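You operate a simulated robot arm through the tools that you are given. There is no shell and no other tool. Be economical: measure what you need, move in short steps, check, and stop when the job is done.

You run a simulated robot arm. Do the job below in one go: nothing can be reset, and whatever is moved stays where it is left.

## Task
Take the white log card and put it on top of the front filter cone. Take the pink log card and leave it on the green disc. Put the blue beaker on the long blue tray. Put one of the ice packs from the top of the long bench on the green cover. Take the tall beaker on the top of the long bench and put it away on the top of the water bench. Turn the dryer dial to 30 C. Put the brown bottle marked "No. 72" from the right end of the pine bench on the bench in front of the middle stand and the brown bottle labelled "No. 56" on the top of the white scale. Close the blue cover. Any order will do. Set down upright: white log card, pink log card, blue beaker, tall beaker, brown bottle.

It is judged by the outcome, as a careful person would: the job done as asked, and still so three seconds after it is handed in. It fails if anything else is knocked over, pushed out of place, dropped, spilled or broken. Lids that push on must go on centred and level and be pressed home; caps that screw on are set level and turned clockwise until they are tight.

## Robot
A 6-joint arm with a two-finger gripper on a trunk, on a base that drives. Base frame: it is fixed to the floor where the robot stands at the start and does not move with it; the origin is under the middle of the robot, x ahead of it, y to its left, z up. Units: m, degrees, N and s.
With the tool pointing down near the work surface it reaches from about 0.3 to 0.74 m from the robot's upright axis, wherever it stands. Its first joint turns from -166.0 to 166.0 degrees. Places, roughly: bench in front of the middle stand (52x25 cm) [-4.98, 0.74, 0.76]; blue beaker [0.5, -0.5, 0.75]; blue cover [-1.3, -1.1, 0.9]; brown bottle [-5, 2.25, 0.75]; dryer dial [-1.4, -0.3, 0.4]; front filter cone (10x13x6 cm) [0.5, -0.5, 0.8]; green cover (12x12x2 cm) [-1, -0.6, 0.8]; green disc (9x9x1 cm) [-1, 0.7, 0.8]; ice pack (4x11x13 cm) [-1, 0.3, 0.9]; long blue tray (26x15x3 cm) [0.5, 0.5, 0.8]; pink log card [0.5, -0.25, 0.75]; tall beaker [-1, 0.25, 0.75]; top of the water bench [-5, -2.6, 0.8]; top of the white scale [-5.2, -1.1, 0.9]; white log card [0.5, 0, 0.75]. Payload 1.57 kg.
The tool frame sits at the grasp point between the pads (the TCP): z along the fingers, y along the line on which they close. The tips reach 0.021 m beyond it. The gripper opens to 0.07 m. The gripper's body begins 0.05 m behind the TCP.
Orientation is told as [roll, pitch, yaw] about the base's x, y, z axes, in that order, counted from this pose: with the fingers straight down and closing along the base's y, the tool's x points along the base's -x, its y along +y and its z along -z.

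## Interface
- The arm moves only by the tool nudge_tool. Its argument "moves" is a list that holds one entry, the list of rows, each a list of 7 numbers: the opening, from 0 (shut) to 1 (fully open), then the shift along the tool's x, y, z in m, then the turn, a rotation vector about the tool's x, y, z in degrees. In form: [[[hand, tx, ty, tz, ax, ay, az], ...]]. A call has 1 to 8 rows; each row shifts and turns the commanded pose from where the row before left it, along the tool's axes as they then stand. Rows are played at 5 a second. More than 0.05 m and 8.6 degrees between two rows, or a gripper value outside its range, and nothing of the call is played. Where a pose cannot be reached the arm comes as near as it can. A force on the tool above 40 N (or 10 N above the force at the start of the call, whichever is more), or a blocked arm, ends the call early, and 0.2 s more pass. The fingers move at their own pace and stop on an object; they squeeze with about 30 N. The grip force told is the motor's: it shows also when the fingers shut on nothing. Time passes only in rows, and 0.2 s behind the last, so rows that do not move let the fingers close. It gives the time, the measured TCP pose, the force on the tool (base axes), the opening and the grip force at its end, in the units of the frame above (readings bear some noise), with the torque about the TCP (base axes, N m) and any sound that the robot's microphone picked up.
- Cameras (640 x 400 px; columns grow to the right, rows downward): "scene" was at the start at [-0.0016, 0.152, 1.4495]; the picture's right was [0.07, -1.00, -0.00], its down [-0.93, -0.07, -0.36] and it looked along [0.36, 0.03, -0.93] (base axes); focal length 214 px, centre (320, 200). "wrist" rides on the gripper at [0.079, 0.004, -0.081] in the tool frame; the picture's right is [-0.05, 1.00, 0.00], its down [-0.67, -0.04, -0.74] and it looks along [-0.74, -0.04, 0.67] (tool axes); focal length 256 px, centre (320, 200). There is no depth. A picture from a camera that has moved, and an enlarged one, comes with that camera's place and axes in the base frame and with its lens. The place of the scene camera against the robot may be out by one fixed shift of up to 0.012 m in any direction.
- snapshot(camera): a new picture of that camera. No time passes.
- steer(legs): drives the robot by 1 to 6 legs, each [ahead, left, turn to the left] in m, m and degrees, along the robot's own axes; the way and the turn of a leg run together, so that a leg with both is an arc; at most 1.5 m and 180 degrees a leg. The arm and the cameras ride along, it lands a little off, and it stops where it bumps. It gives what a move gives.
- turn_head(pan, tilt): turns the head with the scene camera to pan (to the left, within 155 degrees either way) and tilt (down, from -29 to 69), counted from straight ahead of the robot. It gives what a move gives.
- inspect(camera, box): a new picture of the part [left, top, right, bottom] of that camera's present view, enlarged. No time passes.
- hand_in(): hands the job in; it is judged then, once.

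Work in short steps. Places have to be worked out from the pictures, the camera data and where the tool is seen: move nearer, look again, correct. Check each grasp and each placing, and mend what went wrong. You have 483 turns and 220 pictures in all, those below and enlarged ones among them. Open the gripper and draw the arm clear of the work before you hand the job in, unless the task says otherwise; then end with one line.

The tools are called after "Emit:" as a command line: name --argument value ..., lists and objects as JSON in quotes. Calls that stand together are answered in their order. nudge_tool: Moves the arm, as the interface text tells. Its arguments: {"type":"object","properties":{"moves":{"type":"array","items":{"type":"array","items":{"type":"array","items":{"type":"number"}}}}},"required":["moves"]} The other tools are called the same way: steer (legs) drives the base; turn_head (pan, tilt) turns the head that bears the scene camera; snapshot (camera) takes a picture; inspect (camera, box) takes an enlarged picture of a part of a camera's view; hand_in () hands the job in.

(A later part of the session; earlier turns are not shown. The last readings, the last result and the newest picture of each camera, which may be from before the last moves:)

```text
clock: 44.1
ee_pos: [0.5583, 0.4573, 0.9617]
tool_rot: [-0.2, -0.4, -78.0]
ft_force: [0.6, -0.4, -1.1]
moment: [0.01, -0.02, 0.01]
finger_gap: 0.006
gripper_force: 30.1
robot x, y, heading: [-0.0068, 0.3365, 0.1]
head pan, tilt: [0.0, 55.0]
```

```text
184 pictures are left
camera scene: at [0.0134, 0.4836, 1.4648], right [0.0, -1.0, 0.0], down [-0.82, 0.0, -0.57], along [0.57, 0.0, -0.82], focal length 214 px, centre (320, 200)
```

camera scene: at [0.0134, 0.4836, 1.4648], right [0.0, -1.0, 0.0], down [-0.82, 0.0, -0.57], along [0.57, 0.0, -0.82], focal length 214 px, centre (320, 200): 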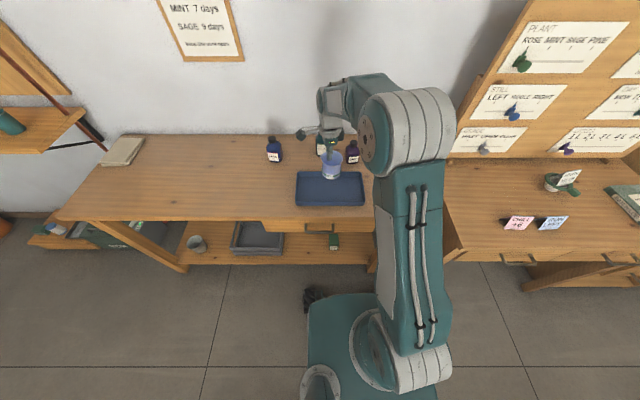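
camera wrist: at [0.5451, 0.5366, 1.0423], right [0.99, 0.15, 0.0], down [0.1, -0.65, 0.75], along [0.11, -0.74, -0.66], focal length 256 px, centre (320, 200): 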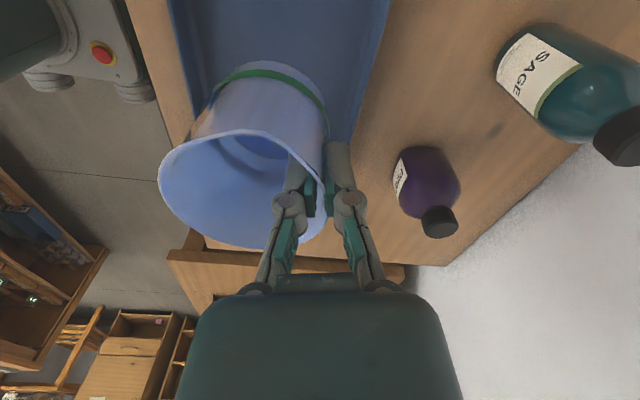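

Beaker is over the tray's middle in x (tray 0.435–0.603). Descend to 0.88 then feel for contact.

Emit:
nudge_tool --moves '[[[0, 0, 0, 0.04, 0, 0, 0], [0, 0, 0, 0.04, 0, 0, 0], [0, 0, 0, 0, 0, 0, 0]]]'

Emit:
inspect --camera "scene" --box '[250, 110, 410, 230]'

```text
clock: 44.9
ee_pos: [0.5579, 0.456, 0.8799]
tool_rot: [-0.2, -0.4, -78.0]
ft_force: [-0.3, 0.5, -1.2]
moment: [0.02, -0.05, 0.03]
finger_gap: 0.0061
gripper_force: 30.4
robot x, y, heading: [-0.0029, 0.3317, -0.2]
head pan, tilt: [0.0, 55.0]
```

```text
3.33 times, centred on (330, 170) of scene
camera zoom: at [0.0136, 0.485, 1.4647], right [0.0, -1.0, 0.0], down [-0.82, 0.0, -0.57], along [0.57, 0.0, -0.82], focal length 715 px, centre (287, 300)
```

zoom: 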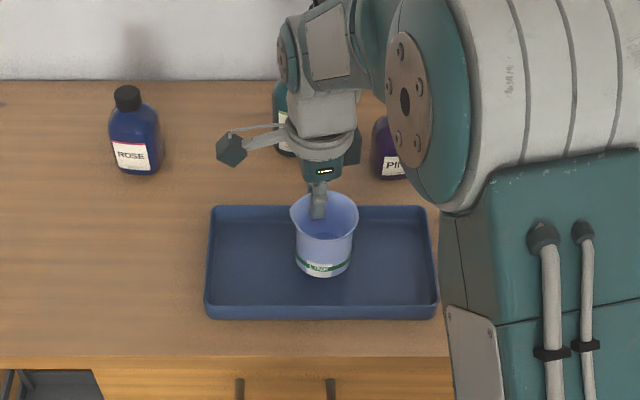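

Looks centred in the tray. Lower in small steps to contact.

Emit:
nudge_tool --moves '[[[0, 0, 0, 0.01, 0, 0, 0], [0, 0, 0, 0.008, 0, 0, 0], [0, 0, 0, 0.004, 0, 0, 0], [0, 0, 0, 0, 0, 0, 0]]]'

Emit:
nudge_tool --moves '[[[0, 0, 0, 0.004, 0, 0, 0], [0, 0, 0, 0, 0, 0, 0]]]'

```text
clock: 45.9
ee_pos: [0.5587, 0.4576, 0.8605]
tool_rot: [0.1, -0.3, -78.0]
ft_force: [1.0, -1.2, 33.1]
moment: [-0.12, 0.46, 0.02]
finger_gap: 0.0061
gripper_force: 29.5
robot x, y, heading: [-0.0026, 0.3356, -0.1]
head pan, tilt: [0.0, 55.0]
```

```text
clock: 46.5
ee_pos: [0.5582, 0.4578, 0.856]
tool_rot: [0.0, -0.4, -78.0]
ft_force: [5.2, -2.7, 32.4]
moment: [-0.16, 0.35, 0.0]
finger_gap: 0.006
gripper_force: 30.0
robot x, y, heading: [-0.0039, 0.3353, -0.1]
head pan, tilt: [0.0, 55.0]
```

Contact. Relax slightly and release, then rise straight up.

Emit:
nudge_tool --moves '[[[0, 0, 0, -0.003, 0, 0, 0], [0, 0, 0, 0, 0, 0, 0], [0.5, 0, 0, 0, 0, 0, 0], [0.8, 0, 0, 0, 0, 0, 0], [0.8, 0, 0, -0.04, 0, 0, 0], [0.8, 0, 0, -0.05, 0, 0, 0], [0.8, 0, 0, -0.05, 0, 0, 0]]]'

Emit:
snapshot --camera "wrist"

Emit:
inspect --camera "scene" --box '[250, 110, 410, 230]'

```text
clock: 48.1
ee_pos: [0.557, 0.4592, 0.9986]
tool_rot: [-0.3, -0.4, -78.0]
ft_force: [0.4, 0.2, -0.7]
moment: [-0.01, 0.02, -0.03]
finger_gap: 0.056
gripper_force: 0.0
robot x, y, heading: [-0.0058, 0.3359, -0.1]
head pan, tilt: [0.0, 55.0]
```

```text
182 pictures are left
camera wrist: at [0.5434, 0.537, 1.0784], right [0.99, 0.16, 0.0], down [0.11, -0.65, 0.75], along [0.11, -0.74, -0.66], focal length 256 px, centre (320, 200)
```

wrist: 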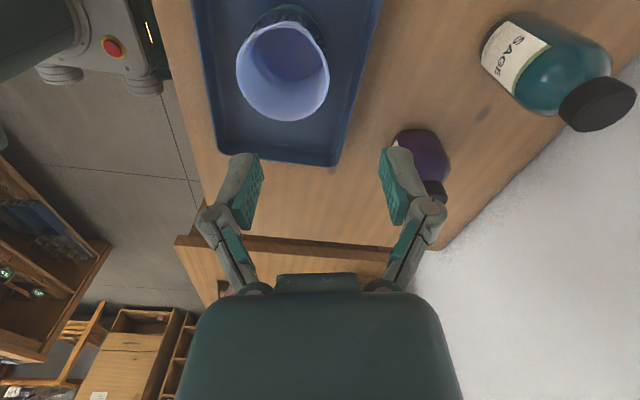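

```text
3.33 times, centred on (330, 170) of scene
camera zoom: at [0.0133, 0.4845, 1.4647], right [0.0, -1.0, 0.0], down [-0.82, 0.0, -0.57], along [0.57, 0.0, -0.82], focal length 715 px, centre (287, 300)
```

zoom: 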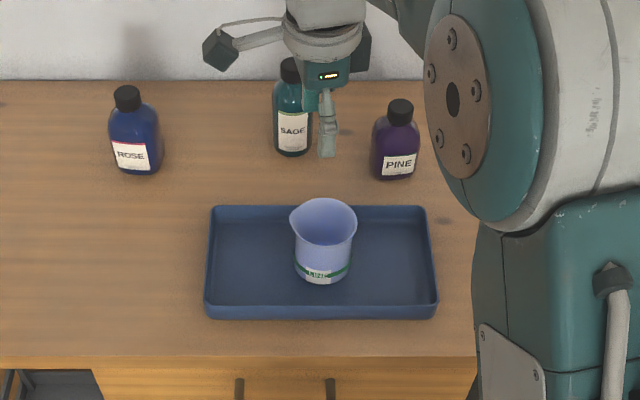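

Beaker stands upright in the tray. Now the pink card (ridge about (0.387, -0.21)): retract the hand, then drive right.

Emit:
nudge_tool --moves '[[[1, 0, -0.05, 0, 0, 0, 5], [1, 0, -0.05, 0, 0, 0, 5], [1, 0, -0.05, 0, 0, 0, 5], [1, 0, 0, 0, 0, 0, 0]]]'

Emit:
steer --legs '[[0, -0.5, 0]]'

Emit:
snapshot --camera "wrist"

```text
clock: 49.1
ee_pos: [0.4096, 0.4423, 0.9978]
tool_rot: [-0.2, -0.4, -93.1]
ft_force: [0.1, -0.4, -0.1]
moment: [0.0, 0.01, -0.02]
finger_gap: 0.0701
gripper_force: 0.0
robot x, y, heading: [-0.0045, 0.3322, 0.0]
head pan, tilt: [0.0, 55.0]
```

```text
clock: 52.0
ee_pos: [0.411, -0.0522, 0.9979]
tool_rot: [-0.2, -0.5, -93.2]
ft_force: [0.1, 0.0, -0.6]
moment: [0.02, -0.01, -0.01]
finger_gap: 0.0699
gripper_force: 0.1
robot x, y, heading: [-0.007, -0.1577, 0.1]
head pan, tilt: [0.0, 55.0]
```

```text
180 pictures are left
camera wrist: at [0.4186, 0.0268, 1.0782], right [0.99, -0.11, 0.0], down [-0.07, -0.66, 0.75], along [-0.08, -0.75, -0.66], focal length 256 px, centre (320, 200)
```

wrist: 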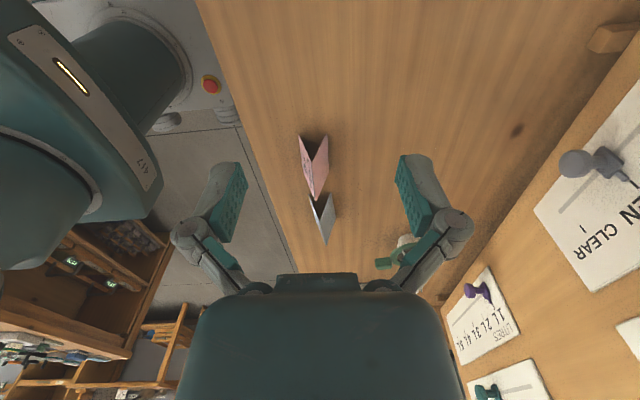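

Zooming on the two cards to fix the pink one's ridge.

Emit:
inspect --camera "wrist" --box '[260, 110, 380, 260]'

```text
2.67 times, centred on (320, 185) of wrist
camera zoom: at [0.4186, 0.0268, 1.0782], right [0.99, -0.11, 0.0], down [-0.07, -0.66, 0.75], along [-0.08, -0.75, -0.66], focal length 683 px, centre (320, 240)
```

zoom: 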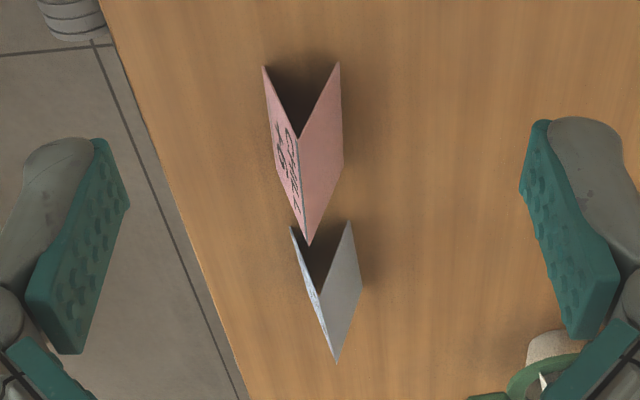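

Ridge middle is 0.160 m along tool −x, 17 mm in −y. Move there and down, then check.

Emit:
nudge_tool --moves '[[[1, -0.04, -0.0043, 0, 0, 0, 0], [1, -0.04, -0.0043, 0, 0, 0, 0], [1, -0.04, -0.0043, 0.02, 0, 0, 0], [1, -0.04, -0.0043, 0.025, 0, 0, 0], [1, 0, 0, 0.04, 0, 0, 0], [1, 0, 0, 0.03, 0, 0, 0], [1, 0, 0, 0, 0, 0, 0]]]'

Emit:
snapshot --camera "wrist"

```text
clock: 53.6
ee_pos: [0.3847, -0.2113, 0.8828]
tool_rot: [-0.1, -0.3, -93.2]
ft_force: [-0.1, -0.7, -0.2]
moment: [-0.01, -0.02, -0.02]
finger_gap: 0.0698
gripper_force: 0.1
robot x, y, heading: [-0.0022, -0.1583, -0.2]
head pan, tilt: [0.0, 55.0]
```

```text
178 pictures are left
camera wrist: at [0.3922, -0.1331, 0.9637], right [0.99, -0.11, 0.0], down [-0.07, -0.66, 0.75], along [-0.08, -0.75, -0.66], focal length 256 px, centre (320, 200)
```

wrist: 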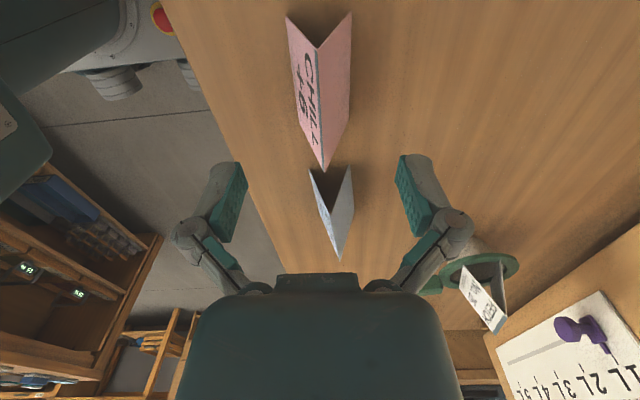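

Aligned. Descend to 0.819, close, lift.

Emit:
nudge_tool --moves '[[[1, 0, 0, 0.032, 0, 0, 0], [1, 0, 0, 0.032, 0, 0, 0], [1, 0, 0, 0, 0, 0, 0], [0, 0, 0, 0, 0, 0, 0], [0, 0, 0, 0, 0, 0, 0], [0, 0, 0, 0, 0, 0, 0]]]'

Emit:
nudge_tool --moves '[[[0, 0, 0, -0.03, 0, 0, 0], [0, 0, 0, -0.04, 0, 0, 0], [0, 0, 0, -0.05, 0, 0, 0], [0, 0, 0, -0.05, 0, 0, 0], [0, 0, 0, -0.05, 0, 0, 0], [0, 0, 0, 0, 0, 0, 0]]]'

Emit:
snapshot --camera "wrist"

```text
clock: 55.0
ee_pos: [0.384, -0.2117, 0.8214]
tool_rot: [0.2, -0.4, -93.2]
ft_force: [2.5, -0.2, 30.4]
moment: [0.0, -0.07, 0.0]
finger_gap: 0.0225
gripper_force: 30.2
robot x, y, heading: [-0.0039, -0.1589, -0.2]
head pan, tilt: [0.0, 55.0]
```

```text
clock: 56.4
ee_pos: [0.3848, -0.2101, 1.0417]
tool_rot: [-0.1, -0.3, -93.3]
ft_force: [0.6, -0.7, 0.3]
moment: [0.02, 0.0, 0.01]
finger_gap: 0.0222
gripper_force: 30.1
robot x, y, heading: [0.0007, -0.1575, -0.2]
head pan, tilt: [0.0, 55.0]
```

```text
177 pictures are left
camera wrist: at [0.3927, -0.1312, 1.1209], right [0.99, -0.11, 0.0], down [-0.07, -0.66, 0.75], along [-0.08, -0.75, -0.66], focal length 256 px, centre (320, 200)
```

wrist: 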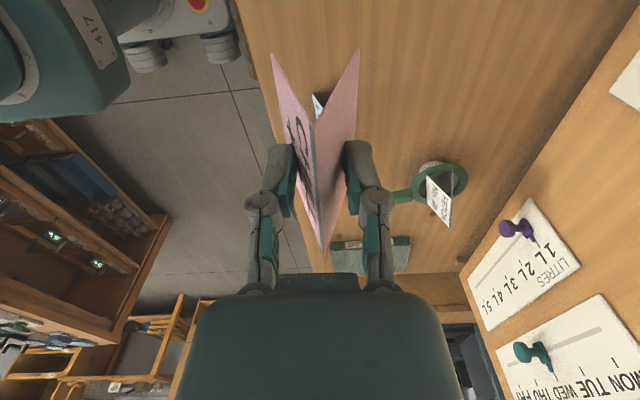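

Pink card is held. Now back off, turn round and drive towards the long bench near the green disc (≈(-1.03, 0.72)).

Emit:
steer --legs '[[-0.15, 0, 0], [0, 0, 180], [0, -0.75, 0], [0.15, 0, 0]]'

Emit:
turn_head --pan 0 --tilt 45

Emit:
snapshot --camera "scene"

```text
clock: 69.8
ee_pos: [-0.7096, 0.6287, 1.0406]
tool_rot: [0.0, -0.3, 88.4]
ft_force: [0.4, 0.4, -0.5]
moment: [0.0, 0.0, 0.0]
finger_gap: 0.0208
gripper_force: 29.7
robot x, y, heading: [-0.3214, 0.587, -178.4]
head pan, tilt: [0.0, 55.0]
```

```text
clock: 70.5
ee_pos: [-0.7098, 0.628, 1.0402]
tool_rot: [-0.2, -0.5, 88.5]
ft_force: [-1.2, -1.1, -0.9]
moment: [-0.02, 0.02, 0.0]
finger_gap: 0.0205
gripper_force: 30.0
robot x, y, heading: [-0.3146, 0.5875, -178.4]
head pan, tilt: [0.0, 45.0]
```

```text
176 pictures are left
camera scene: at [-0.3342, 0.4273, 1.4782], right [-0.03, 1.0, 0.0], down [0.71, 0.02, -0.71], along [-0.71, -0.02, -0.71], focal length 214 px, centre (320, 200)
```

scene: 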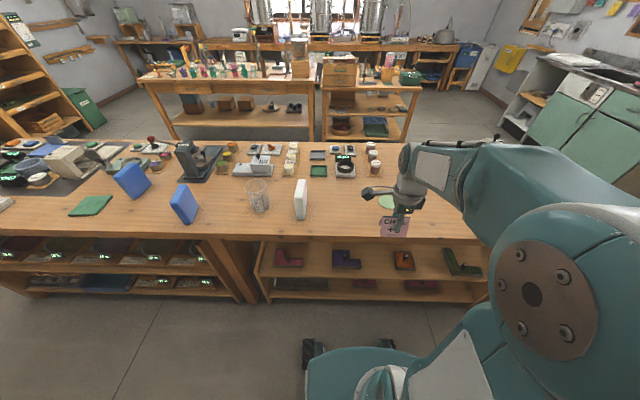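

The gap shrank a bit (0.0222→0.0205), so I check the card in hand, and also zoom on the bench items.

Emit:
snapshot --camera "wrist"

Emit:
inspect --camera "scene" --box '[0, 130, 240, 280]'

Emit:
inspect --camera "scene" --box '[220, 130, 460, 280]'

```text
175 pictures are left
camera wrist: at [-0.7159, 0.5475, 1.1205], right [-1.0, 0.08, 0.0], down [0.05, 0.66, 0.75], along [0.06, 0.75, -0.66], focal length 256 px, centre (320, 200)
```

wrist: 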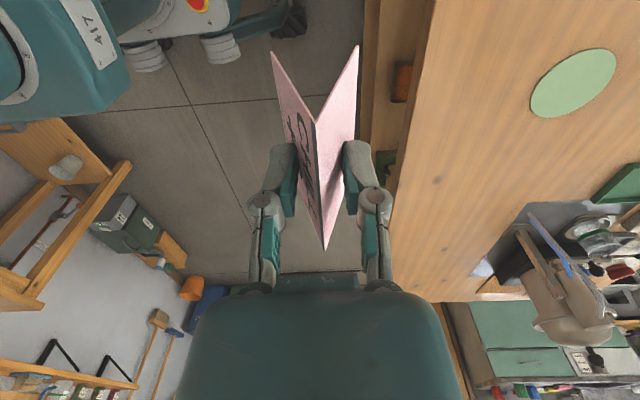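

```text
2.67 times, centred on (120, 205) of scene
camera zoom: at [-0.3342, 0.4273, 1.4782], right [-0.03, 1.0, 0.0], down [0.71, 0.02, -0.71], along [-0.71, -0.02, -0.71], focal length 572 px, centre (853, 187)
```

zoom: 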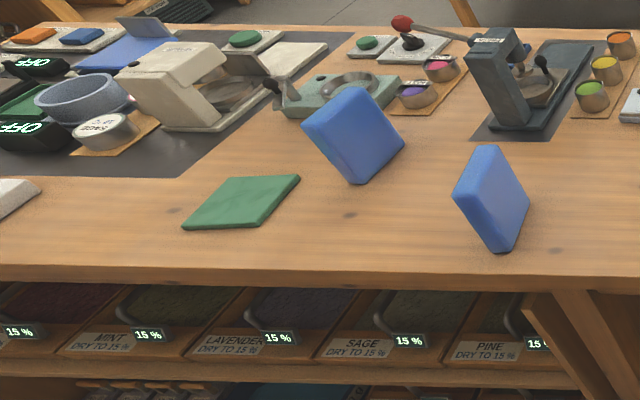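

```text
2.67 times, centred on (340, 205) of scene
camera zoom: at [-0.3342, 0.4273, 1.4782], right [-0.03, 1.0, 0.0], down [0.71, 0.02, -0.71], along [-0.71, -0.02, -0.71], focal length 572 px, centre (267, 187)
```

zoom: 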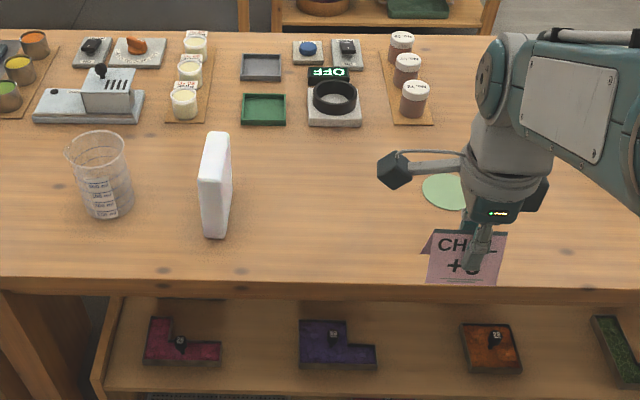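

Card is still firm. Disc at about (-1.034, 0.724). I drive a little closer so it's within comfortable reach.

Emit:
steer --legs '[[0.1, -0.08, -1.6]]'

Emit:
snapshot --camera "wrist"

```text
clock: 71.8
ee_pos: [-0.8084, 0.7156, 1.0403]
tool_rot: [-0.1, -0.6, 86.7]
ft_force: [-0.3, -0.5, 0.3]
moment: [-0.02, 0.01, 0.02]
finger_gap: 0.0207
gripper_force: 30.5
robot x, y, heading: [-0.4173, 0.6653, 179.6]
head pan, tilt: [0.0, 45.0]
```

```text
172 pictures are left
camera wrist: at [-0.8182, 0.6353, 1.1206], right [-0.99, 0.11, 0.0], down [0.07, 0.66, 0.75], along [0.08, 0.75, -0.66], focal length 256 px, centre (320, 200)
```

wrist: 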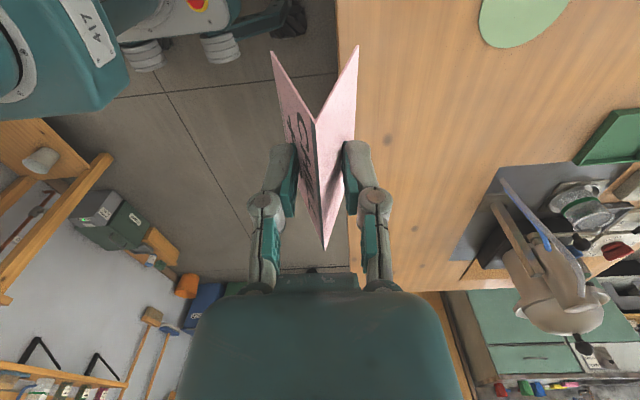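

Move over the disc and lower partway.

Emit:
nudge_tool --moves '[[[0, 0.001, 0.045, 0.015, 0, 0, 0], [0, 0.001, 0.045, 0.015, 0, 0, 0], [0, 0.001, 0.045, 0.015, 0, 0, 0], [0, 0.001, 0.045, 0.015, 0, 0, 0], [0, 0.001, 0.046, 0.015, 0, 0, 0], [0, 0, 0, 0.03, 0, 0, 0], [0, 0, 0, 0, 0, 0, 0]]]'

Emit:
snapshot --camera "wrist"

```text
clock: 73.4
ee_pos: [-1.034, 0.7271, 0.9343]
tool_rot: [0.0, -0.3, 86.8]
ft_force: [-0.1, -1.2, 0.5]
moment: [0.01, 0.03, 0.01]
finger_gap: 0.0206
gripper_force: 30.1
robot x, y, heading: [-0.4231, 0.6666, 179.8]
head pan, tilt: [0.0, 45.0]
```

```text
171 pictures are left
camera wrist: at [-1.0441, 0.6481, 1.015], right [-0.99, 0.11, 0.0], down [0.07, 0.66, 0.75], along [0.08, 0.74, -0.66], focal length 256 px, centre (320, 200)
```

wrist: 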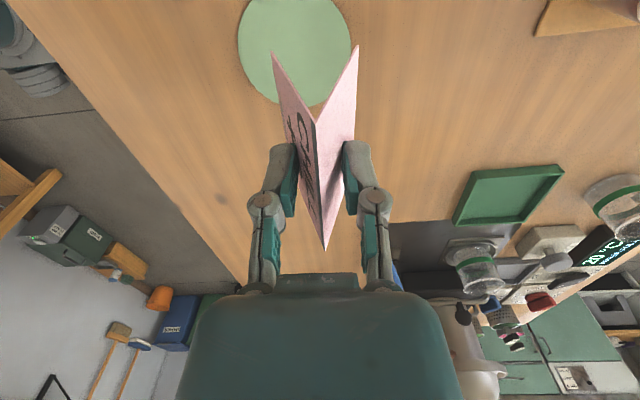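

Disc centre is offset by (+6, −20) mm in tool axes; correct and lower.

Emit:
nudge_tool --moves '[[[0, 0.006, -0.02, 0.03, 0, 0, 0], [0, 0, 0, 0.04, 0, 0, 0], [0, 0, 0, 0, 0, 0, 0]]]'

Emit:
snapshot --camera "wrist"

```text
clock: 74.2
ee_pos: [-1.0149, 0.7227, 0.8623]
tool_rot: [-0.1, -0.3, 86.7]
ft_force: [-0.1, 0.1, -0.2]
moment: [0.0, 0.01, 0.0]
finger_gap: 0.0203
gripper_force: 29.8
robot x, y, heading: [-0.4209, 0.6661, 179.5]
head pan, tilt: [0.0, 45.0]
```

```text
170 pictures are left
camera wrist: at [-1.0236, 0.6426, 0.9433], right [-0.99, 0.11, 0.0], down [0.07, 0.66, 0.75], along [0.08, 0.74, -0.66], focal length 256 px, centre (320, 200)
```

wrist: 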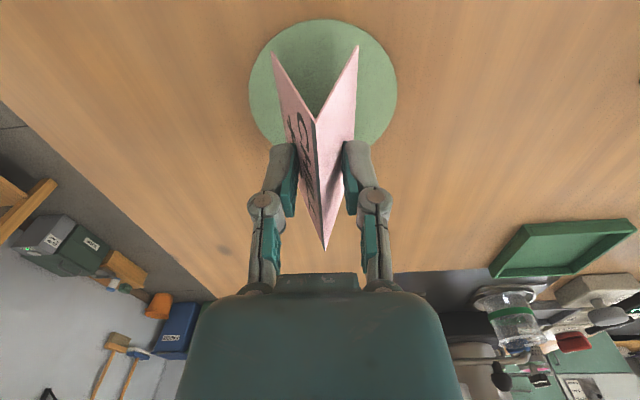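

Shift 7 mm more, then lower gently.

Emit:
nudge_tool --moves '[[[0, 0.007, 0.002, 0.01, 0, 0, 0], [0, 0, 0, 0.012, 0, 0, 0], [0, 0, 0, 0, 0, 0, 0]]]'

Emit:
nudge_tool --moves '[[[0, 0, 0, 0.004, 0, 0, 0], [0, 0, 0, 0, 0, 0, 0]]]'

Emit:
inspect --camera "wrist" --box '[200, 0, 440, 150]'

```text
clock: 75.1
ee_pos: [-1.0197, 0.7168, 0.8472]
tool_rot: [0.6, -0.3, 86.7]
ft_force: [4.8, -1.2, 15.9]
moment: [0.07, -0.03, 0.02]
finger_gap: 0.0204
gripper_force: 30.0
robot x, y, heading: [-0.4162, 0.663, 179.7]
head pan, tilt: [0.0, 45.0]
stopped in row 3: the force on the tool passed its limit at 41 N (the readings are from after the stop); the commanded pose is now the measured one
```

```text
clock: 75.7
ee_pos: [-1.0224, 0.7161, 0.8463]
tool_rot: [1.0, -0.3, 86.7]
ft_force: [4.6, -0.6, 15.1]
moment: [0.03, -0.2, 0.02]
finger_gap: 0.0203
gripper_force: 30.1
robot x, y, heading: [-0.4221, 0.6663, 179.7]
head pan, tilt: [0.0, 45.0]
stopped in row 2: the force on the tool passed its limit at 41 N (the readings are from after the stop); the commanded pose is now the measured one
```

```text
2.67 times, centred on (320, 75) of wrist
camera zoom: at [-1.0298, 0.636, 0.9278], right [-0.99, 0.11, 0.02], down [0.09, 0.66, 0.75], along [0.07, 0.74, -0.66], focal length 683 px, centre (320, 533)
```

zoom: 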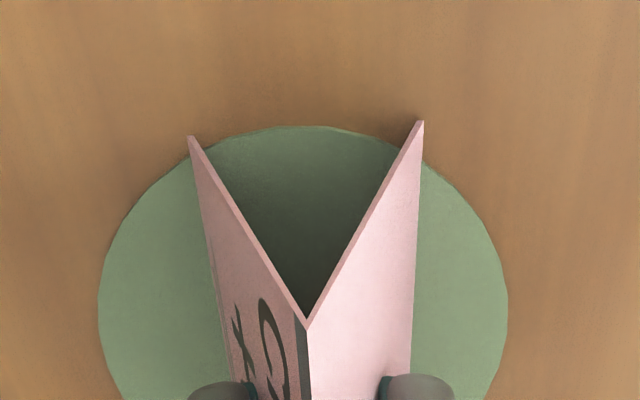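

Contact made, but the card is ~8 mm too near one edge of the disc. Lift slightly, shift, and set down again softly.

Emit:
nudge_tool --moves '[[[0, 0, 0, -0.01, 0, 0, 0], [0, -0.008, 0, 0, 0, 0, 0], [0, 0, 0, 0, 0, 0, 0]]]'

Emit:
nudge_tool --moves '[[[0, 0, 0, 0.005, 0, 0, 0], [0, 0, 0, 0.003, 0, 0, 0], [0, 0, 0, 0, 0, 0, 0]]]'

Emit:
inspect --camera "wrist" --box '[200, 0, 440, 150]'

```text
clock: 76.5
ee_pos: [-1.0211, 0.7249, 0.8544]
tool_rot: [0.8, -0.2, 86.7]
ft_force: [-0.3, -0.5, -0.1]
moment: [-0.01, -0.02, 0.04]
finger_gap: 0.0207
gripper_force: 30.0
robot x, y, heading: [-0.4212, 0.6645, 179.9]
head pan, tilt: [0.0, 45.0]
```

```text
clock: 77.3
ee_pos: [-1.0211, 0.7239, 0.8491]
tool_rot: [0.9, -0.3, 86.7]
ft_force: [-1.2, -0.3, 5.0]
moment: [0.02, 0.01, 0.03]
finger_gap: 0.0204
gripper_force: 30.4
robot x, y, heading: [-0.4212, 0.6636, 179.6]
head pan, tilt: [0.0, 45.0]
```

```text
2.67 times, centred on (320, 75) of wrist
camera zoom: at [-1.0291, 0.6441, 0.9285], right [-0.99, 0.11, 0.02], down [0.09, 0.66, 0.75], along [0.07, 0.74, -0.66], focal length 683 px, centre (320, 533)
```

zoom: 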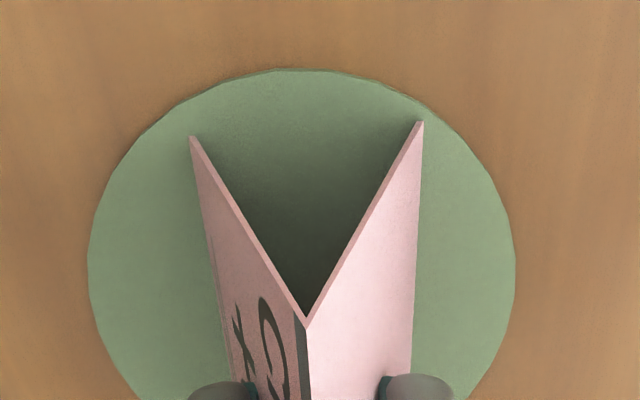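

Card now sits within the disc. Release and rise.

Emit:
nudge_tool --moves '[[[0.4, 0, 0, 0, 0, 0, 0], [0.9, 0, 0, 0, 0, 0, 0], [0.9, 0, 0, 0, 0, 0, 0], [0.9, 0, 0, -0.04, 0, 0, 0], [0.9, 0, 0, -0.05, 0, 0, 0], [0.9, 0, 0, -0.05, -0.9, 0, 0], [0.9, 0, 0, -0.03, 0, 0, 0]]]'

Emit:
snapshot --camera "wrist"

```text
clock: 78.9
ee_pos: [-1.0191, 0.7245, 1.0188]
tool_rot: [1.7, -0.3, 86.7]
ft_force: [0.4, 0.2, -0.3]
moment: [0.01, 0.01, -0.01]
finger_gap: 0.0629
gripper_force: 0.1
robot x, y, heading: [-0.4175, 0.6655, 179.8]
head pan, tilt: [0.0, 45.0]
```

```text
167 pictures are left
camera wrist: at [-1.026, 0.6445, 1.0993], right [-0.99, 0.11, 0.03], down [0.1, 0.66, 0.75], along [0.06, 0.74, -0.66], focal length 256 px, centre (320, 200)
```

wrist: 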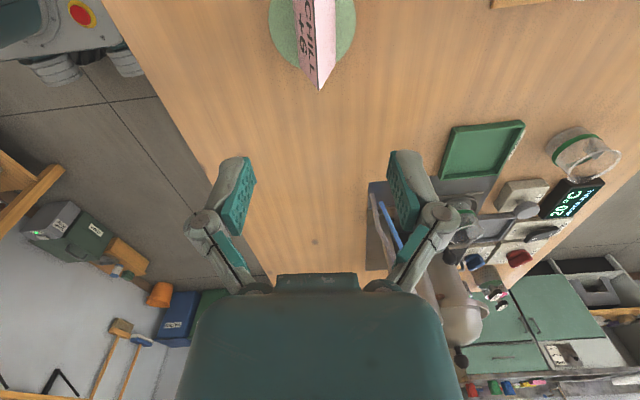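

Pink card stands on the disc. Now I turn the hand back (to close along y) for the ice pack, then drive toward it.

Emit:
nudge_tool --moves '[[[1, 0, -0.03, -0.01, 1.7, 0, -8], [1, 0, -0.03, -0.01, 0, 0, -8.5], [1, 0, -0.03, -0.01, 0, 0, -8.5], [1, 0, -0.03, -0.01, 0, 0, -8.5], [1, 0, 0, 0, 0, 0, -8.5], [1, 0, 0, 0, 0, 0, -8.5], [1, 0, 0, 0, 0, 0, -8.5], [1, 0, 0, 0, 0, 0, -8.5]]]'

Emit:
nudge_tool --moves '[[[1, 0, 0, 0, 0, 0, -8.5], [1, 0, 0, 0, 0, 0, -8.5], [1, 0, 0, 0, 0, 0, -8.3], [1, 0, 0, 0, 0, 0, 0]]]'

Emit:
steer --legs '[[0, 0.35, 0]]'

Emit:
snapshot --camera "wrist"

Emit:
snapshot --camera "scene"

```text
clock: 80.7
ee_pos: [-0.9012, 0.7409, 1.0571]
tool_rot: [-0.4, -0.2, 154.3]
ft_force: [-0.2, 0.0, -0.5]
moment: [0.01, 0.02, -0.02]
finger_gap: 0.0701
gripper_force: 0.1
robot x, y, heading: [-0.4182, 0.6647, 179.7]
head pan, tilt: [0.0, 45.0]
```

```text
clock: 81.7
ee_pos: [-0.9013, 0.7417, 1.0552]
tool_rot: [-0.3, 0.0, 179.6]
ft_force: [0.4, 0.0, -0.6]
moment: [-0.03, -0.02, 0.0]
finger_gap: 0.0699
gripper_force: 0.1
robot x, y, heading: [-0.4211, 0.6666, 179.8]
head pan, tilt: [0.0, 45.0]
```

```text
clock: 83.9
ee_pos: [-0.9025, 0.3951, 1.0564]
tool_rot: [-0.3, -0.1, 179.8]
ft_force: [-0.3, -0.2, 0.5]
moment: [-0.02, 0.01, 0.0]
finger_gap: 0.0701
gripper_force: 0.1
robot x, y, heading: [-0.4207, 0.3211, 179.9]
head pan, tilt: [0.0, 45.0]
```

```text
166 pictures are left
camera wrist: at [-0.8234, 0.3874, 1.137], right [-0.06, -1.0, 0.0], down [-0.67, 0.04, 0.75], along [-0.74, 0.05, -0.67], focal length 256 px, centre (320, 200)
```

wrist: 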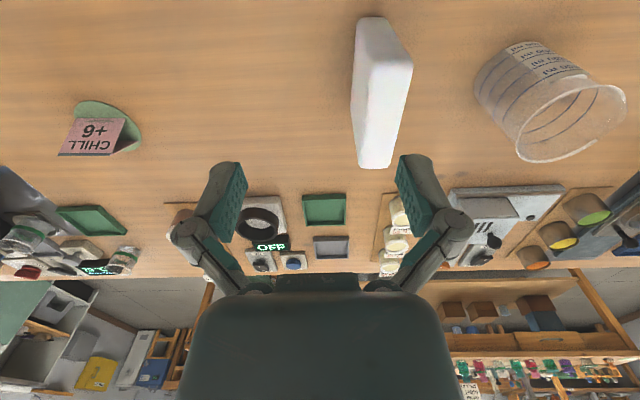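

```text
165 pictures are left
camera scene: at [-0.4412, 0.1612, 1.4786], right [0.0, 1.0, 0.0], down [0.71, 0.0, -0.71], along [-0.71, 0.0, -0.71], focal length 214 px, centre (320, 200)
```

scene: 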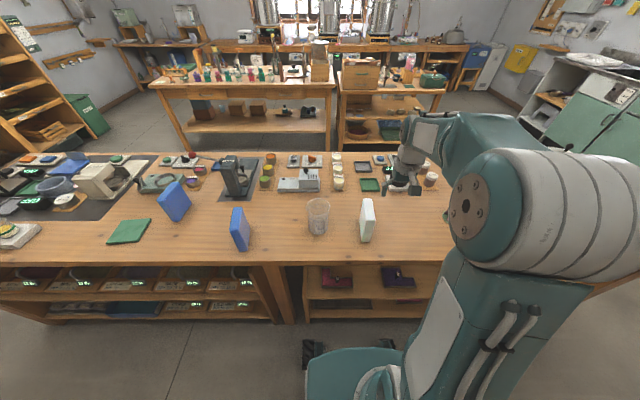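

Zooming on the white ice pack.

Emit:
inspect --camera "wrist" --box '[300, 0, 460, 180]'

Emit:
inspect --camera "scene" --box '[270, 180, 430, 270]'

```text
2.22 times, centred on (380, 90) of wrist
camera zoom: at [-0.8234, 0.3874, 1.137], right [-0.06, -1.0, 0.0], down [-0.67, 0.04, 0.75], along [-0.74, 0.05, -0.67], focal length 569 px, centre (187, 444)
```

zoom: 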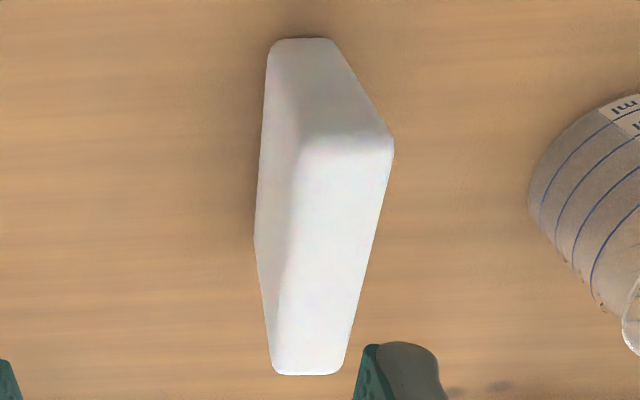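

```text
4.00 times, centred on (350, 225) of scene
camera zoom: at [-0.4412, 0.1612, 1.4786], right [0.0, 1.0, 0.0], down [0.71, 0.0, -0.71], along [-0.71, 0.0, -0.71], focal length 858 px, centre (200, 100)
```

zoom: 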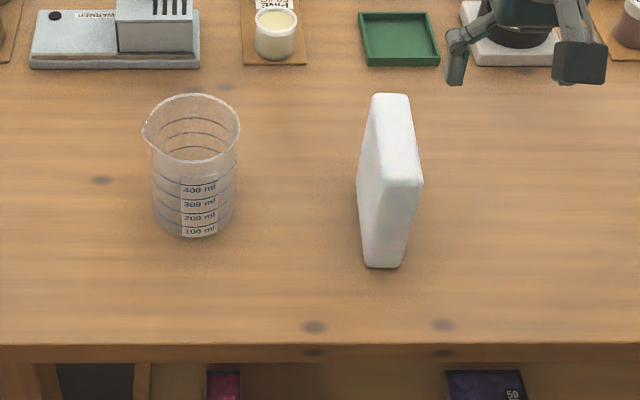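

Ice pack: top centre ≈ (-0.967, 0.335), 3.6 cm thick, top z ≈ 0.91. Move over it, descend partially.

Emit:
nudge_tool --moves '[[[1, -0.032, 0.03, 0, 0, 0, 2], [1, -0.032, 0.03, 0, 0, 0, 0], [1, 0, 0, 0.045, 0, 0, 0], [1, 0, 0, 0.045, 0, 0, 0], [1, 0, 0, 0, 0, 0, 0]]]'

Emit:
snapshot --camera "wrist"

```text
clock: 85.1
ee_pos: [-0.9666, 0.3327, 0.9678]
tool_rot: [-0.4, 0.0, 177.7]
ft_force: [-0.8, 0.7, -0.2]
moment: [0.01, 0.0, 0.02]
finger_gap: 0.0698
gripper_force: 0.0
robot x, y, heading: [-0.4207, 0.3181, 180.1]
head pan, tilt: [0.0, 45.0]
```

```text
162 pictures are left
camera wrist: at [-0.888, 0.3244, 1.0482], right [-0.09, -1.0, -0.01], down [-0.66, 0.06, 0.75], along [-0.74, 0.07, -0.67], focal length 256 px, centre (320, 200)
```

wrist: 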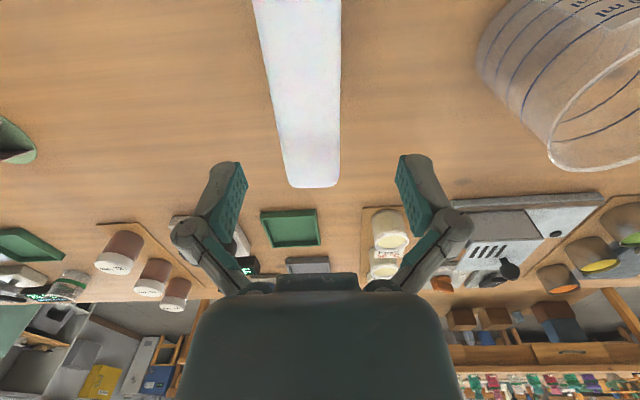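

Shift 8 mm to centre; descend to z ≈ 0.885 and close.

Emit:
nudge_tool --moves '[[[1, 0, -0.008, 0.02, 0, 0, 0], [1, 0, 0, 0.035, 0, 0, 0], [1, 0, 0, 0.03, 0, 0, 0], [1, 0, 0, 0, 0, 0, 0], [0, 0, 0, 0, 0, 0, 0], [0, 0, 0, 0, 0, 0, 0], [0, 0, 0, 0, 0, 0, 0]]]'

Emit:
snapshot --camera "wrist"

```text
clock: 86.7
ee_pos: [-0.9684, 0.3421, 0.8829]
tool_rot: [-0.3, -0.2, 177.7]
ft_force: [2.2, -2.2, 15.7]
moment: [0.24, -0.03, -0.17]
finger_gap: 0.0427
gripper_force: 29.7
robot x, y, heading: [-0.425, 0.3172, 180.3]
head pan, tilt: [0.0, 45.0]
```

```text
161 pictures are left
camera wrist: at [-0.8897, 0.3331, 0.9631], right [-0.09, -1.0, -0.01], down [-0.66, 0.06, 0.75], along [-0.74, 0.08, -0.66], focal length 256 px, centre (320, 200)
```

wrist: 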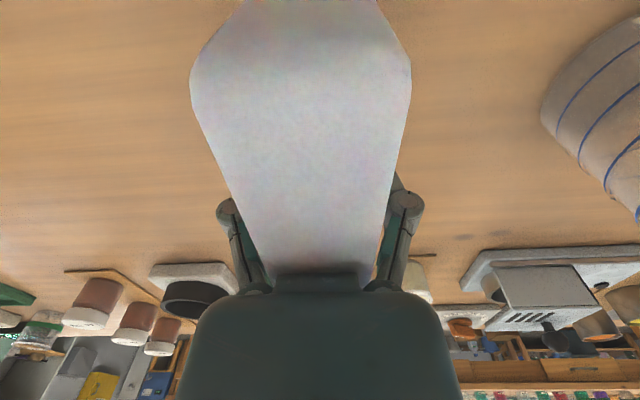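

Gripped (gap 0.043). Lift and check.

Emit:
nudge_tool --moves '[[[0, 0, 0, -0.02, 0, 0, 0], [0, 0, 0, -0.04, 0, 0, 0], [0, 0, 0, -0.05, 0, 0, 0], [0, 0, 0, -0.05, 0, 0, 0], [0, 0, 0, 0, 0, 0, 0]]]'

Emit:
snapshot --camera "scene"

```text
clock: 87.9
ee_pos: [-0.9672, 0.3405, 1.0404]
tool_rot: [-0.4, -0.1, 177.7]
ft_force: [0.3, -0.4, -3.5]
moment: [0.02, 0.05, 0.01]
finger_gap: 0.0367
gripper_force: 30.1
robot x, y, heading: [-0.4226, 0.3203, 179.8]
head pan, tilt: [0.0, 45.0]
```

```text
160 pictures are left
camera scene: at [-0.4418, 0.1573, 1.4782], right [0.0, 1.0, 0.0], down [0.71, 0.0, -0.71], along [-0.71, 0.0, -0.71], focal length 214 px, centre (320, 200)
```

scene: 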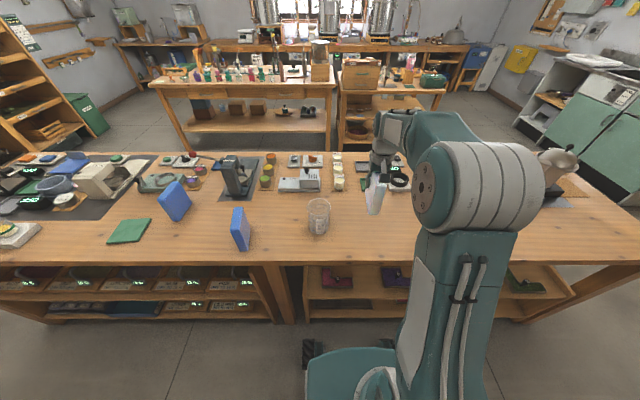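

Pack held. Raise and pull back some, then drive left to the green cover (≈(-0.96, -0.60)).

Emit:
nudge_tool --moves '[[[0, 0.02, 0, -0.04, 0, 0, 0], [0, 0.03, 0, -0.04, 0, 0, 0], [0, 0.03, 0, -0.02, 0, 0, 0], [0, 0, 0, 0, 0, 0, 0]]]'

Emit:
steer --legs '[[0, 0.85, 0]]'

Emit:
snapshot --camera "scene"

Emit:
snapshot --camera "wrist"

```text
clock: 88.9
ee_pos: [-0.8862, 0.3376, 1.1409]
tool_rot: [-0.4, 0.0, 177.7]
ft_force: [-0.3, -0.2, -5.1]
moment: [0.02, 0.05, -0.01]
finger_gap: 0.0355
gripper_force: 30.4
robot x, y, heading: [-0.4217, 0.315, 180.1]
head pan, tilt: [0.0, 45.0]
```

```text
clock: 93.5
ee_pos: [-0.8869, -0.5143, 1.1422]
tool_rot: [-0.4, 0.0, 177.9]
ft_force: [-0.5, 0.4, -3.1]
moment: [-0.04, 0.05, 0.05]
finger_gap: 0.0337
gripper_force: 29.9
robot x, y, heading: [-0.4224, -0.5364, -180.0]
head pan, tilt: [0.0, 45.0]
```

```text
159 pictures are left
camera scene: at [-0.4402, -0.6927, 1.4784], right [0.0, 1.0, 0.0], down [0.71, 0.0, -0.71], along [-0.71, 0.0, -0.71], focal length 214 px, centre (320, 200)
```

scene: 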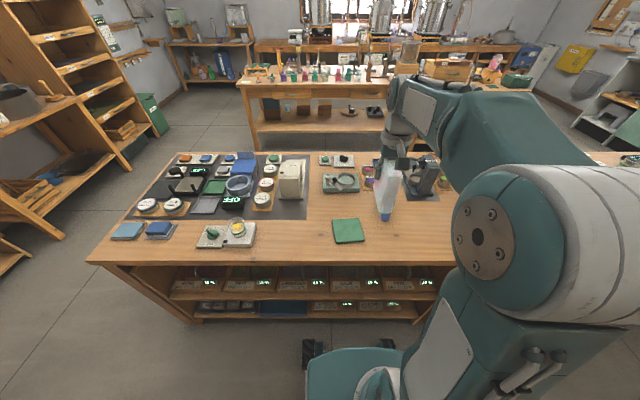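

```text
158 pictures are left
camera wrist: at [-0.8081, -0.5234, 1.2227], right [-0.09, -1.0, -0.01], down [-0.66, 0.06, 0.75], along [-0.74, 0.07, -0.67], focal length 256 px, centre (320, 200)
```

wrist: 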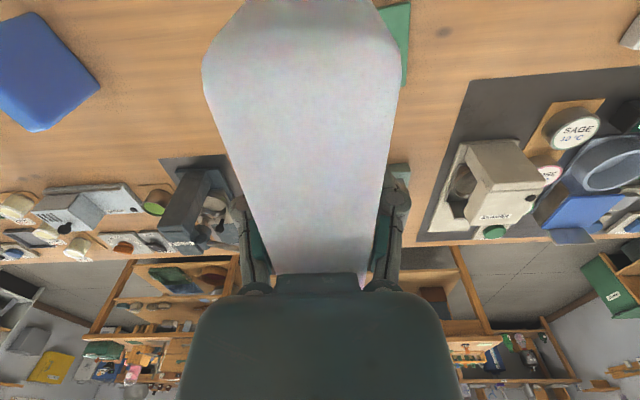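

Gap keeps narrowing slowly, so I place it promptly. Cover centre ≈ (-0.955, -0.582). Move above and lower.

Emit:
nudge_tool --moves '[[[0, -0.033, 0.035, 0, 0, 0, 0], [0, -0.033, 0.035, 0, 0, 0, 0], [0, 0, 0, 0.05, 0, 0, 0], [0, 0, 0, 0.05, 0, 0, 0], [0, 0, 0, 0.05, 0, 0, 0], [0, 0, 0, 0, 0, 0, 0]]]'

Emit:
inspect --camera "scene" --box '[280, 150, 440, 270]'

Emit:
snapshot --camera "wrist"

```text
clock: 94.9
ee_pos: [-0.9541, -0.5822, 0.9894]
tool_rot: [-0.5, 0.0, 177.8]
ft_force: [-0.6, 0.4, -3.9]
moment: [0.01, 0.03, 0.02]
finger_gap: 0.0339
gripper_force: 30.0
robot x, y, heading: [-0.42, -0.5334, -179.5]
head pan, tilt: [0.0, 45.0]
```

```text
3.33 times, centred on (360, 210) of scene
camera zoom: at [-0.4408, -0.6954, 1.4781], right [0.0, 1.0, 0.0], down [0.71, 0.0, -0.71], along [-0.71, 0.0, -0.71], focal length 715 px, centre (187, 167)
```

zoom: 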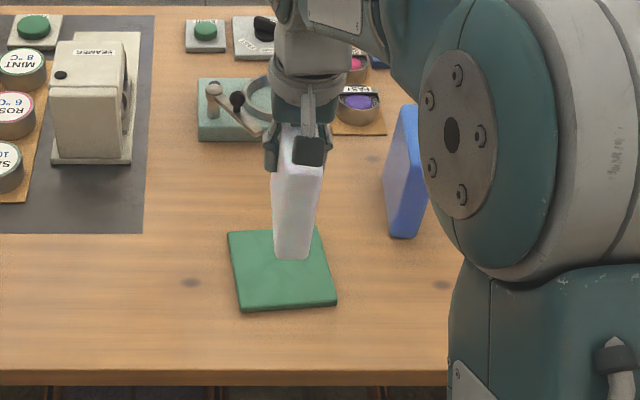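

```text
156 pictures are left
camera wrist: at [-0.8761, -0.5912, 1.0715], right [-0.09, -1.0, -0.01], down [-0.66, 0.05, 0.75], along [-0.74, 0.07, -0.67], focal length 256 px, centre (320, 200)
```

wrist: 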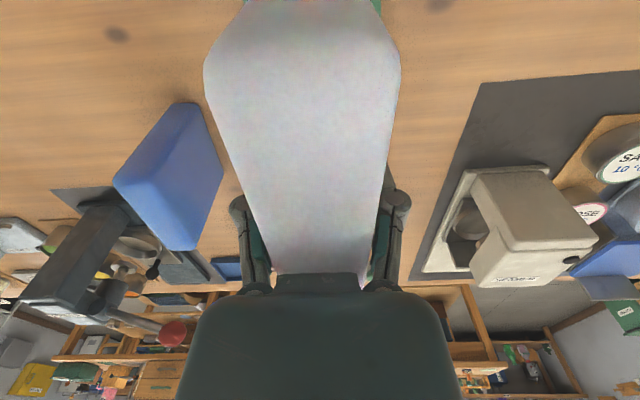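

Pack is right over the cover centre. Lower to contact.

Emit:
nudge_tool --moves '[[[0, 0, 0, 0.04, 0, 0, 0], [0, 0, 0, 0.03, 0, 0, 0], [0, 0, 0, 0, 0, 0, 0]]]'

Emit:
nudge_tool --moves '[[[0, 0, 0, 0.006, 0, 0, 0], [0, 0, 0, 0.006, 0, 0, 0], [0, 0, 0, 0, 0, 0, 0]]]'

Emit:
inspect --camera "scene" --box '[280, 150, 440, 270]'

```text
clock: 95.7
ee_pos: [-0.9554, -0.5842, 0.9211]
tool_rot: [-0.5, -0.1, 177.7]
ft_force: [0.0, -0.5, -3.6]
moment: [0.02, 0.03, -0.03]
finger_gap: 0.034
gripper_force: 30.2
robot x, y, heading: [-0.4197, -0.5331, -180.1]
head pan, tilt: [0.0, 45.0]
```

```text
clock: 96.5
ee_pos: [-0.9554, -0.5834, 0.9098]
tool_rot: [-0.5, -0.1, 177.8]
ft_force: [-1.0, -0.2, -3.9]
moment: [-0.02, 0.07, -0.02]
finger_gap: 0.0338
gripper_force: 30.1
robot x, y, heading: [-0.4179, -0.5347, -180.1]
head pan, tilt: [0.0, 45.0]
```

```text
3.33 times, centred on (360, 210) of scene
camera zoom: at [-0.4408, -0.6953, 1.4781], right [0.0, 1.0, 0.0], down [0.71, 0.0, -0.71], along [-0.71, 0.0, -0.71], focal length 715 px, centre (187, 167)
```

zoom: 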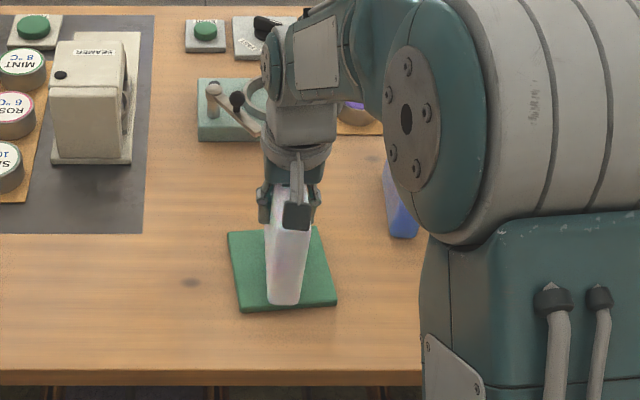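

Nearly down. Small further steps until contact.

Emit:
nudge_tool --moves '[[[0, 0, 0, 0.004, 0, 0, 0], [0, 0, 0, 0, 0, 0, 0]]]'

Emit:
nudge_tool --moves '[[[0, 0, 0, 0.004, 0, 0, 0], [0, 0, 0, 0, 0, 0, 0]]]'

Emit:
nudge_tool --moves '[[[0, 0, 0, 0.004, 0, 0, 0], [0, 0, 0, 0, 0, 0, 0]]]'

```text
clock: 97.1
ee_pos: [-0.9553, -0.582, 0.905]
tool_rot: [-0.5, 0.0, 177.8]
ft_force: [-0.4, 0.2, -4.1]
moment: [-0.02, 0.02, -0.05]
finger_gap: 0.0339
gripper_force: 29.9
robot x, y, heading: [-0.4247, -0.536, -179.9]
head pan, tilt: [0.0, 45.0]
```

```text
clock: 97.7
ee_pos: [-0.9551, -0.5819, 0.9001]
tool_rot: [-0.5, -0.1, 177.7]
ft_force: [0.4, 0.1, -4.4]
moment: [0.0, 0.01, 0.01]
finger_gap: 0.0337
gripper_force: 29.9
robot x, y, heading: [-0.4166, -0.5339, -179.7]
head pan, tilt: [0.0, 45.0]
```

```text
clock: 98.3
ee_pos: [-0.9553, -0.5825, 0.9003]
tool_rot: [-0.5, -0.4, 177.8]
ft_force: [5.0, 0.8, 32.1]
moment: [-0.43, -0.6, 0.05]
finger_gap: 0.0342
gripper_force: 30.5
robot x, y, heading: [-0.418, -0.5306, -180.0]
head pan, tilt: [0.0, 45.0]
```

Contact. Relax and release; rise.

Emit:
nudge_tool --moves '[[[0, 0, 0, -0.003, 0, 0, 0], [0, 0, 0, 0, 0, 0, 0], [0.7, 0, 0, 0, 0, 0, 0], [1, 0, 0, 0, 0, 0, 0], [1, 0, 0, -0.03, 0, 0, 0], [1, 0, 0, -0.05, 0, 0, 0], [1, 0, 0, -0.05, 0, 0, 0], [1, 0, 0, -0.03, 0, 0, 0]]]'

Emit:
snapshot --camera "wrist"

Emit:
inspect --camera "scene" --box '[280, 150, 440, 270]'

```text
clock: 100.1
ee_pos: [-0.9562, -0.5833, 1.0603]
tool_rot: [-0.5, -0.1, 177.8]
ft_force: [0.0, 0.1, 0.2]
moment: [0.01, -0.03, 0.01]
finger_gap: 0.07
gripper_force: 0.0
robot x, y, heading: [-0.4193, -0.5351, -179.9]
head pan, tilt: [0.0, 45.0]
```

```text
154 pictures are left
camera wrist: at [-0.8773, -0.5928, 1.1411], right [-0.09, -1.0, -0.01], down [-0.66, 0.05, 0.75], along [-0.74, 0.07, -0.67], focal length 256 px, centre (320, 200)
```

wrist: 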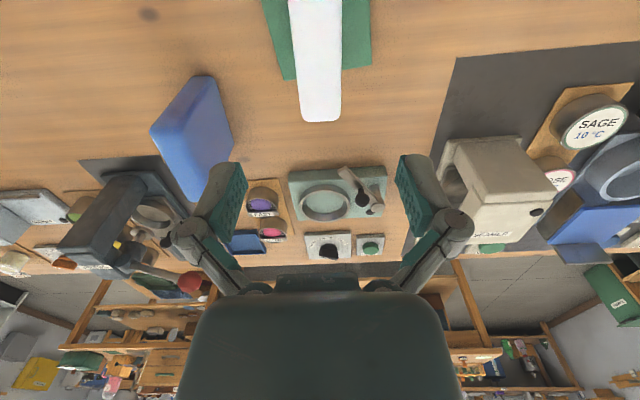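

```text
3.33 times, centred on (360, 210) of scene
camera zoom: at [-0.4404, -0.6951, 1.4782], right [0.0, 1.0, 0.0], down [0.71, 0.0, -0.71], along [-0.71, 0.0, -0.71], focal length 715 px, centre (187, 167)
```

zoom: 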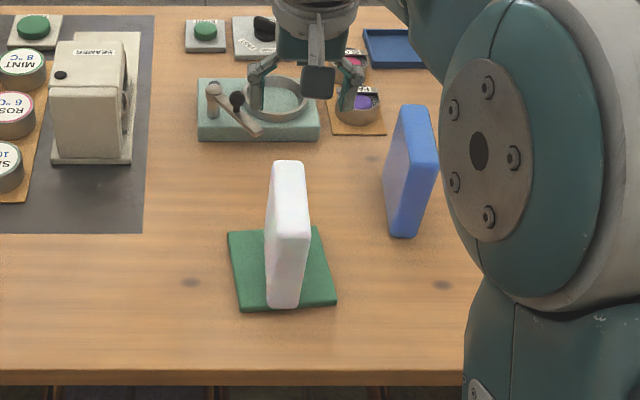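

Ice pack stands on the cover. Now examine the blue cover region at the left end of the bench.

Emit:
inspect --camera "scene" --box '[110, 145, 310, 250]'

Emit:
inspect --camera "wrist" --box '[430, 80, 640, 270]'

```text
3.20 times, centred on (210, 198) of scene
camera zoom: at [-0.4404, -0.6951, 1.4782], right [0.0, 1.0, 0.0], down [0.71, 0.0, -0.71], along [-0.71, 0.0, -0.71], focal length 686 px, centre (672, 208)
```

zoom: 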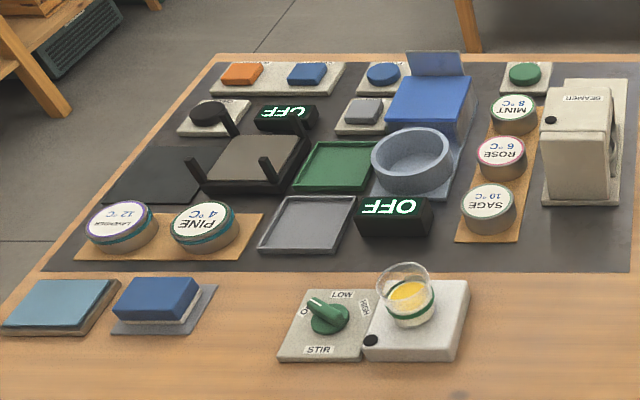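

```text
2.11 times, centred on (535, 175) of wrist
camera zoom: at [-0.8773, -0.5928, 1.1411], right [-0.09, -1.0, -0.01], down [-0.66, 0.05, 0.75], along [-0.74, 0.07, -0.67], focal length 539 px, centre (-133, 253)
```

zoom: 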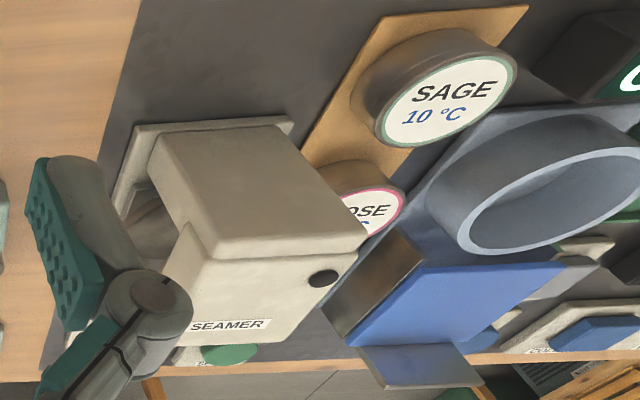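

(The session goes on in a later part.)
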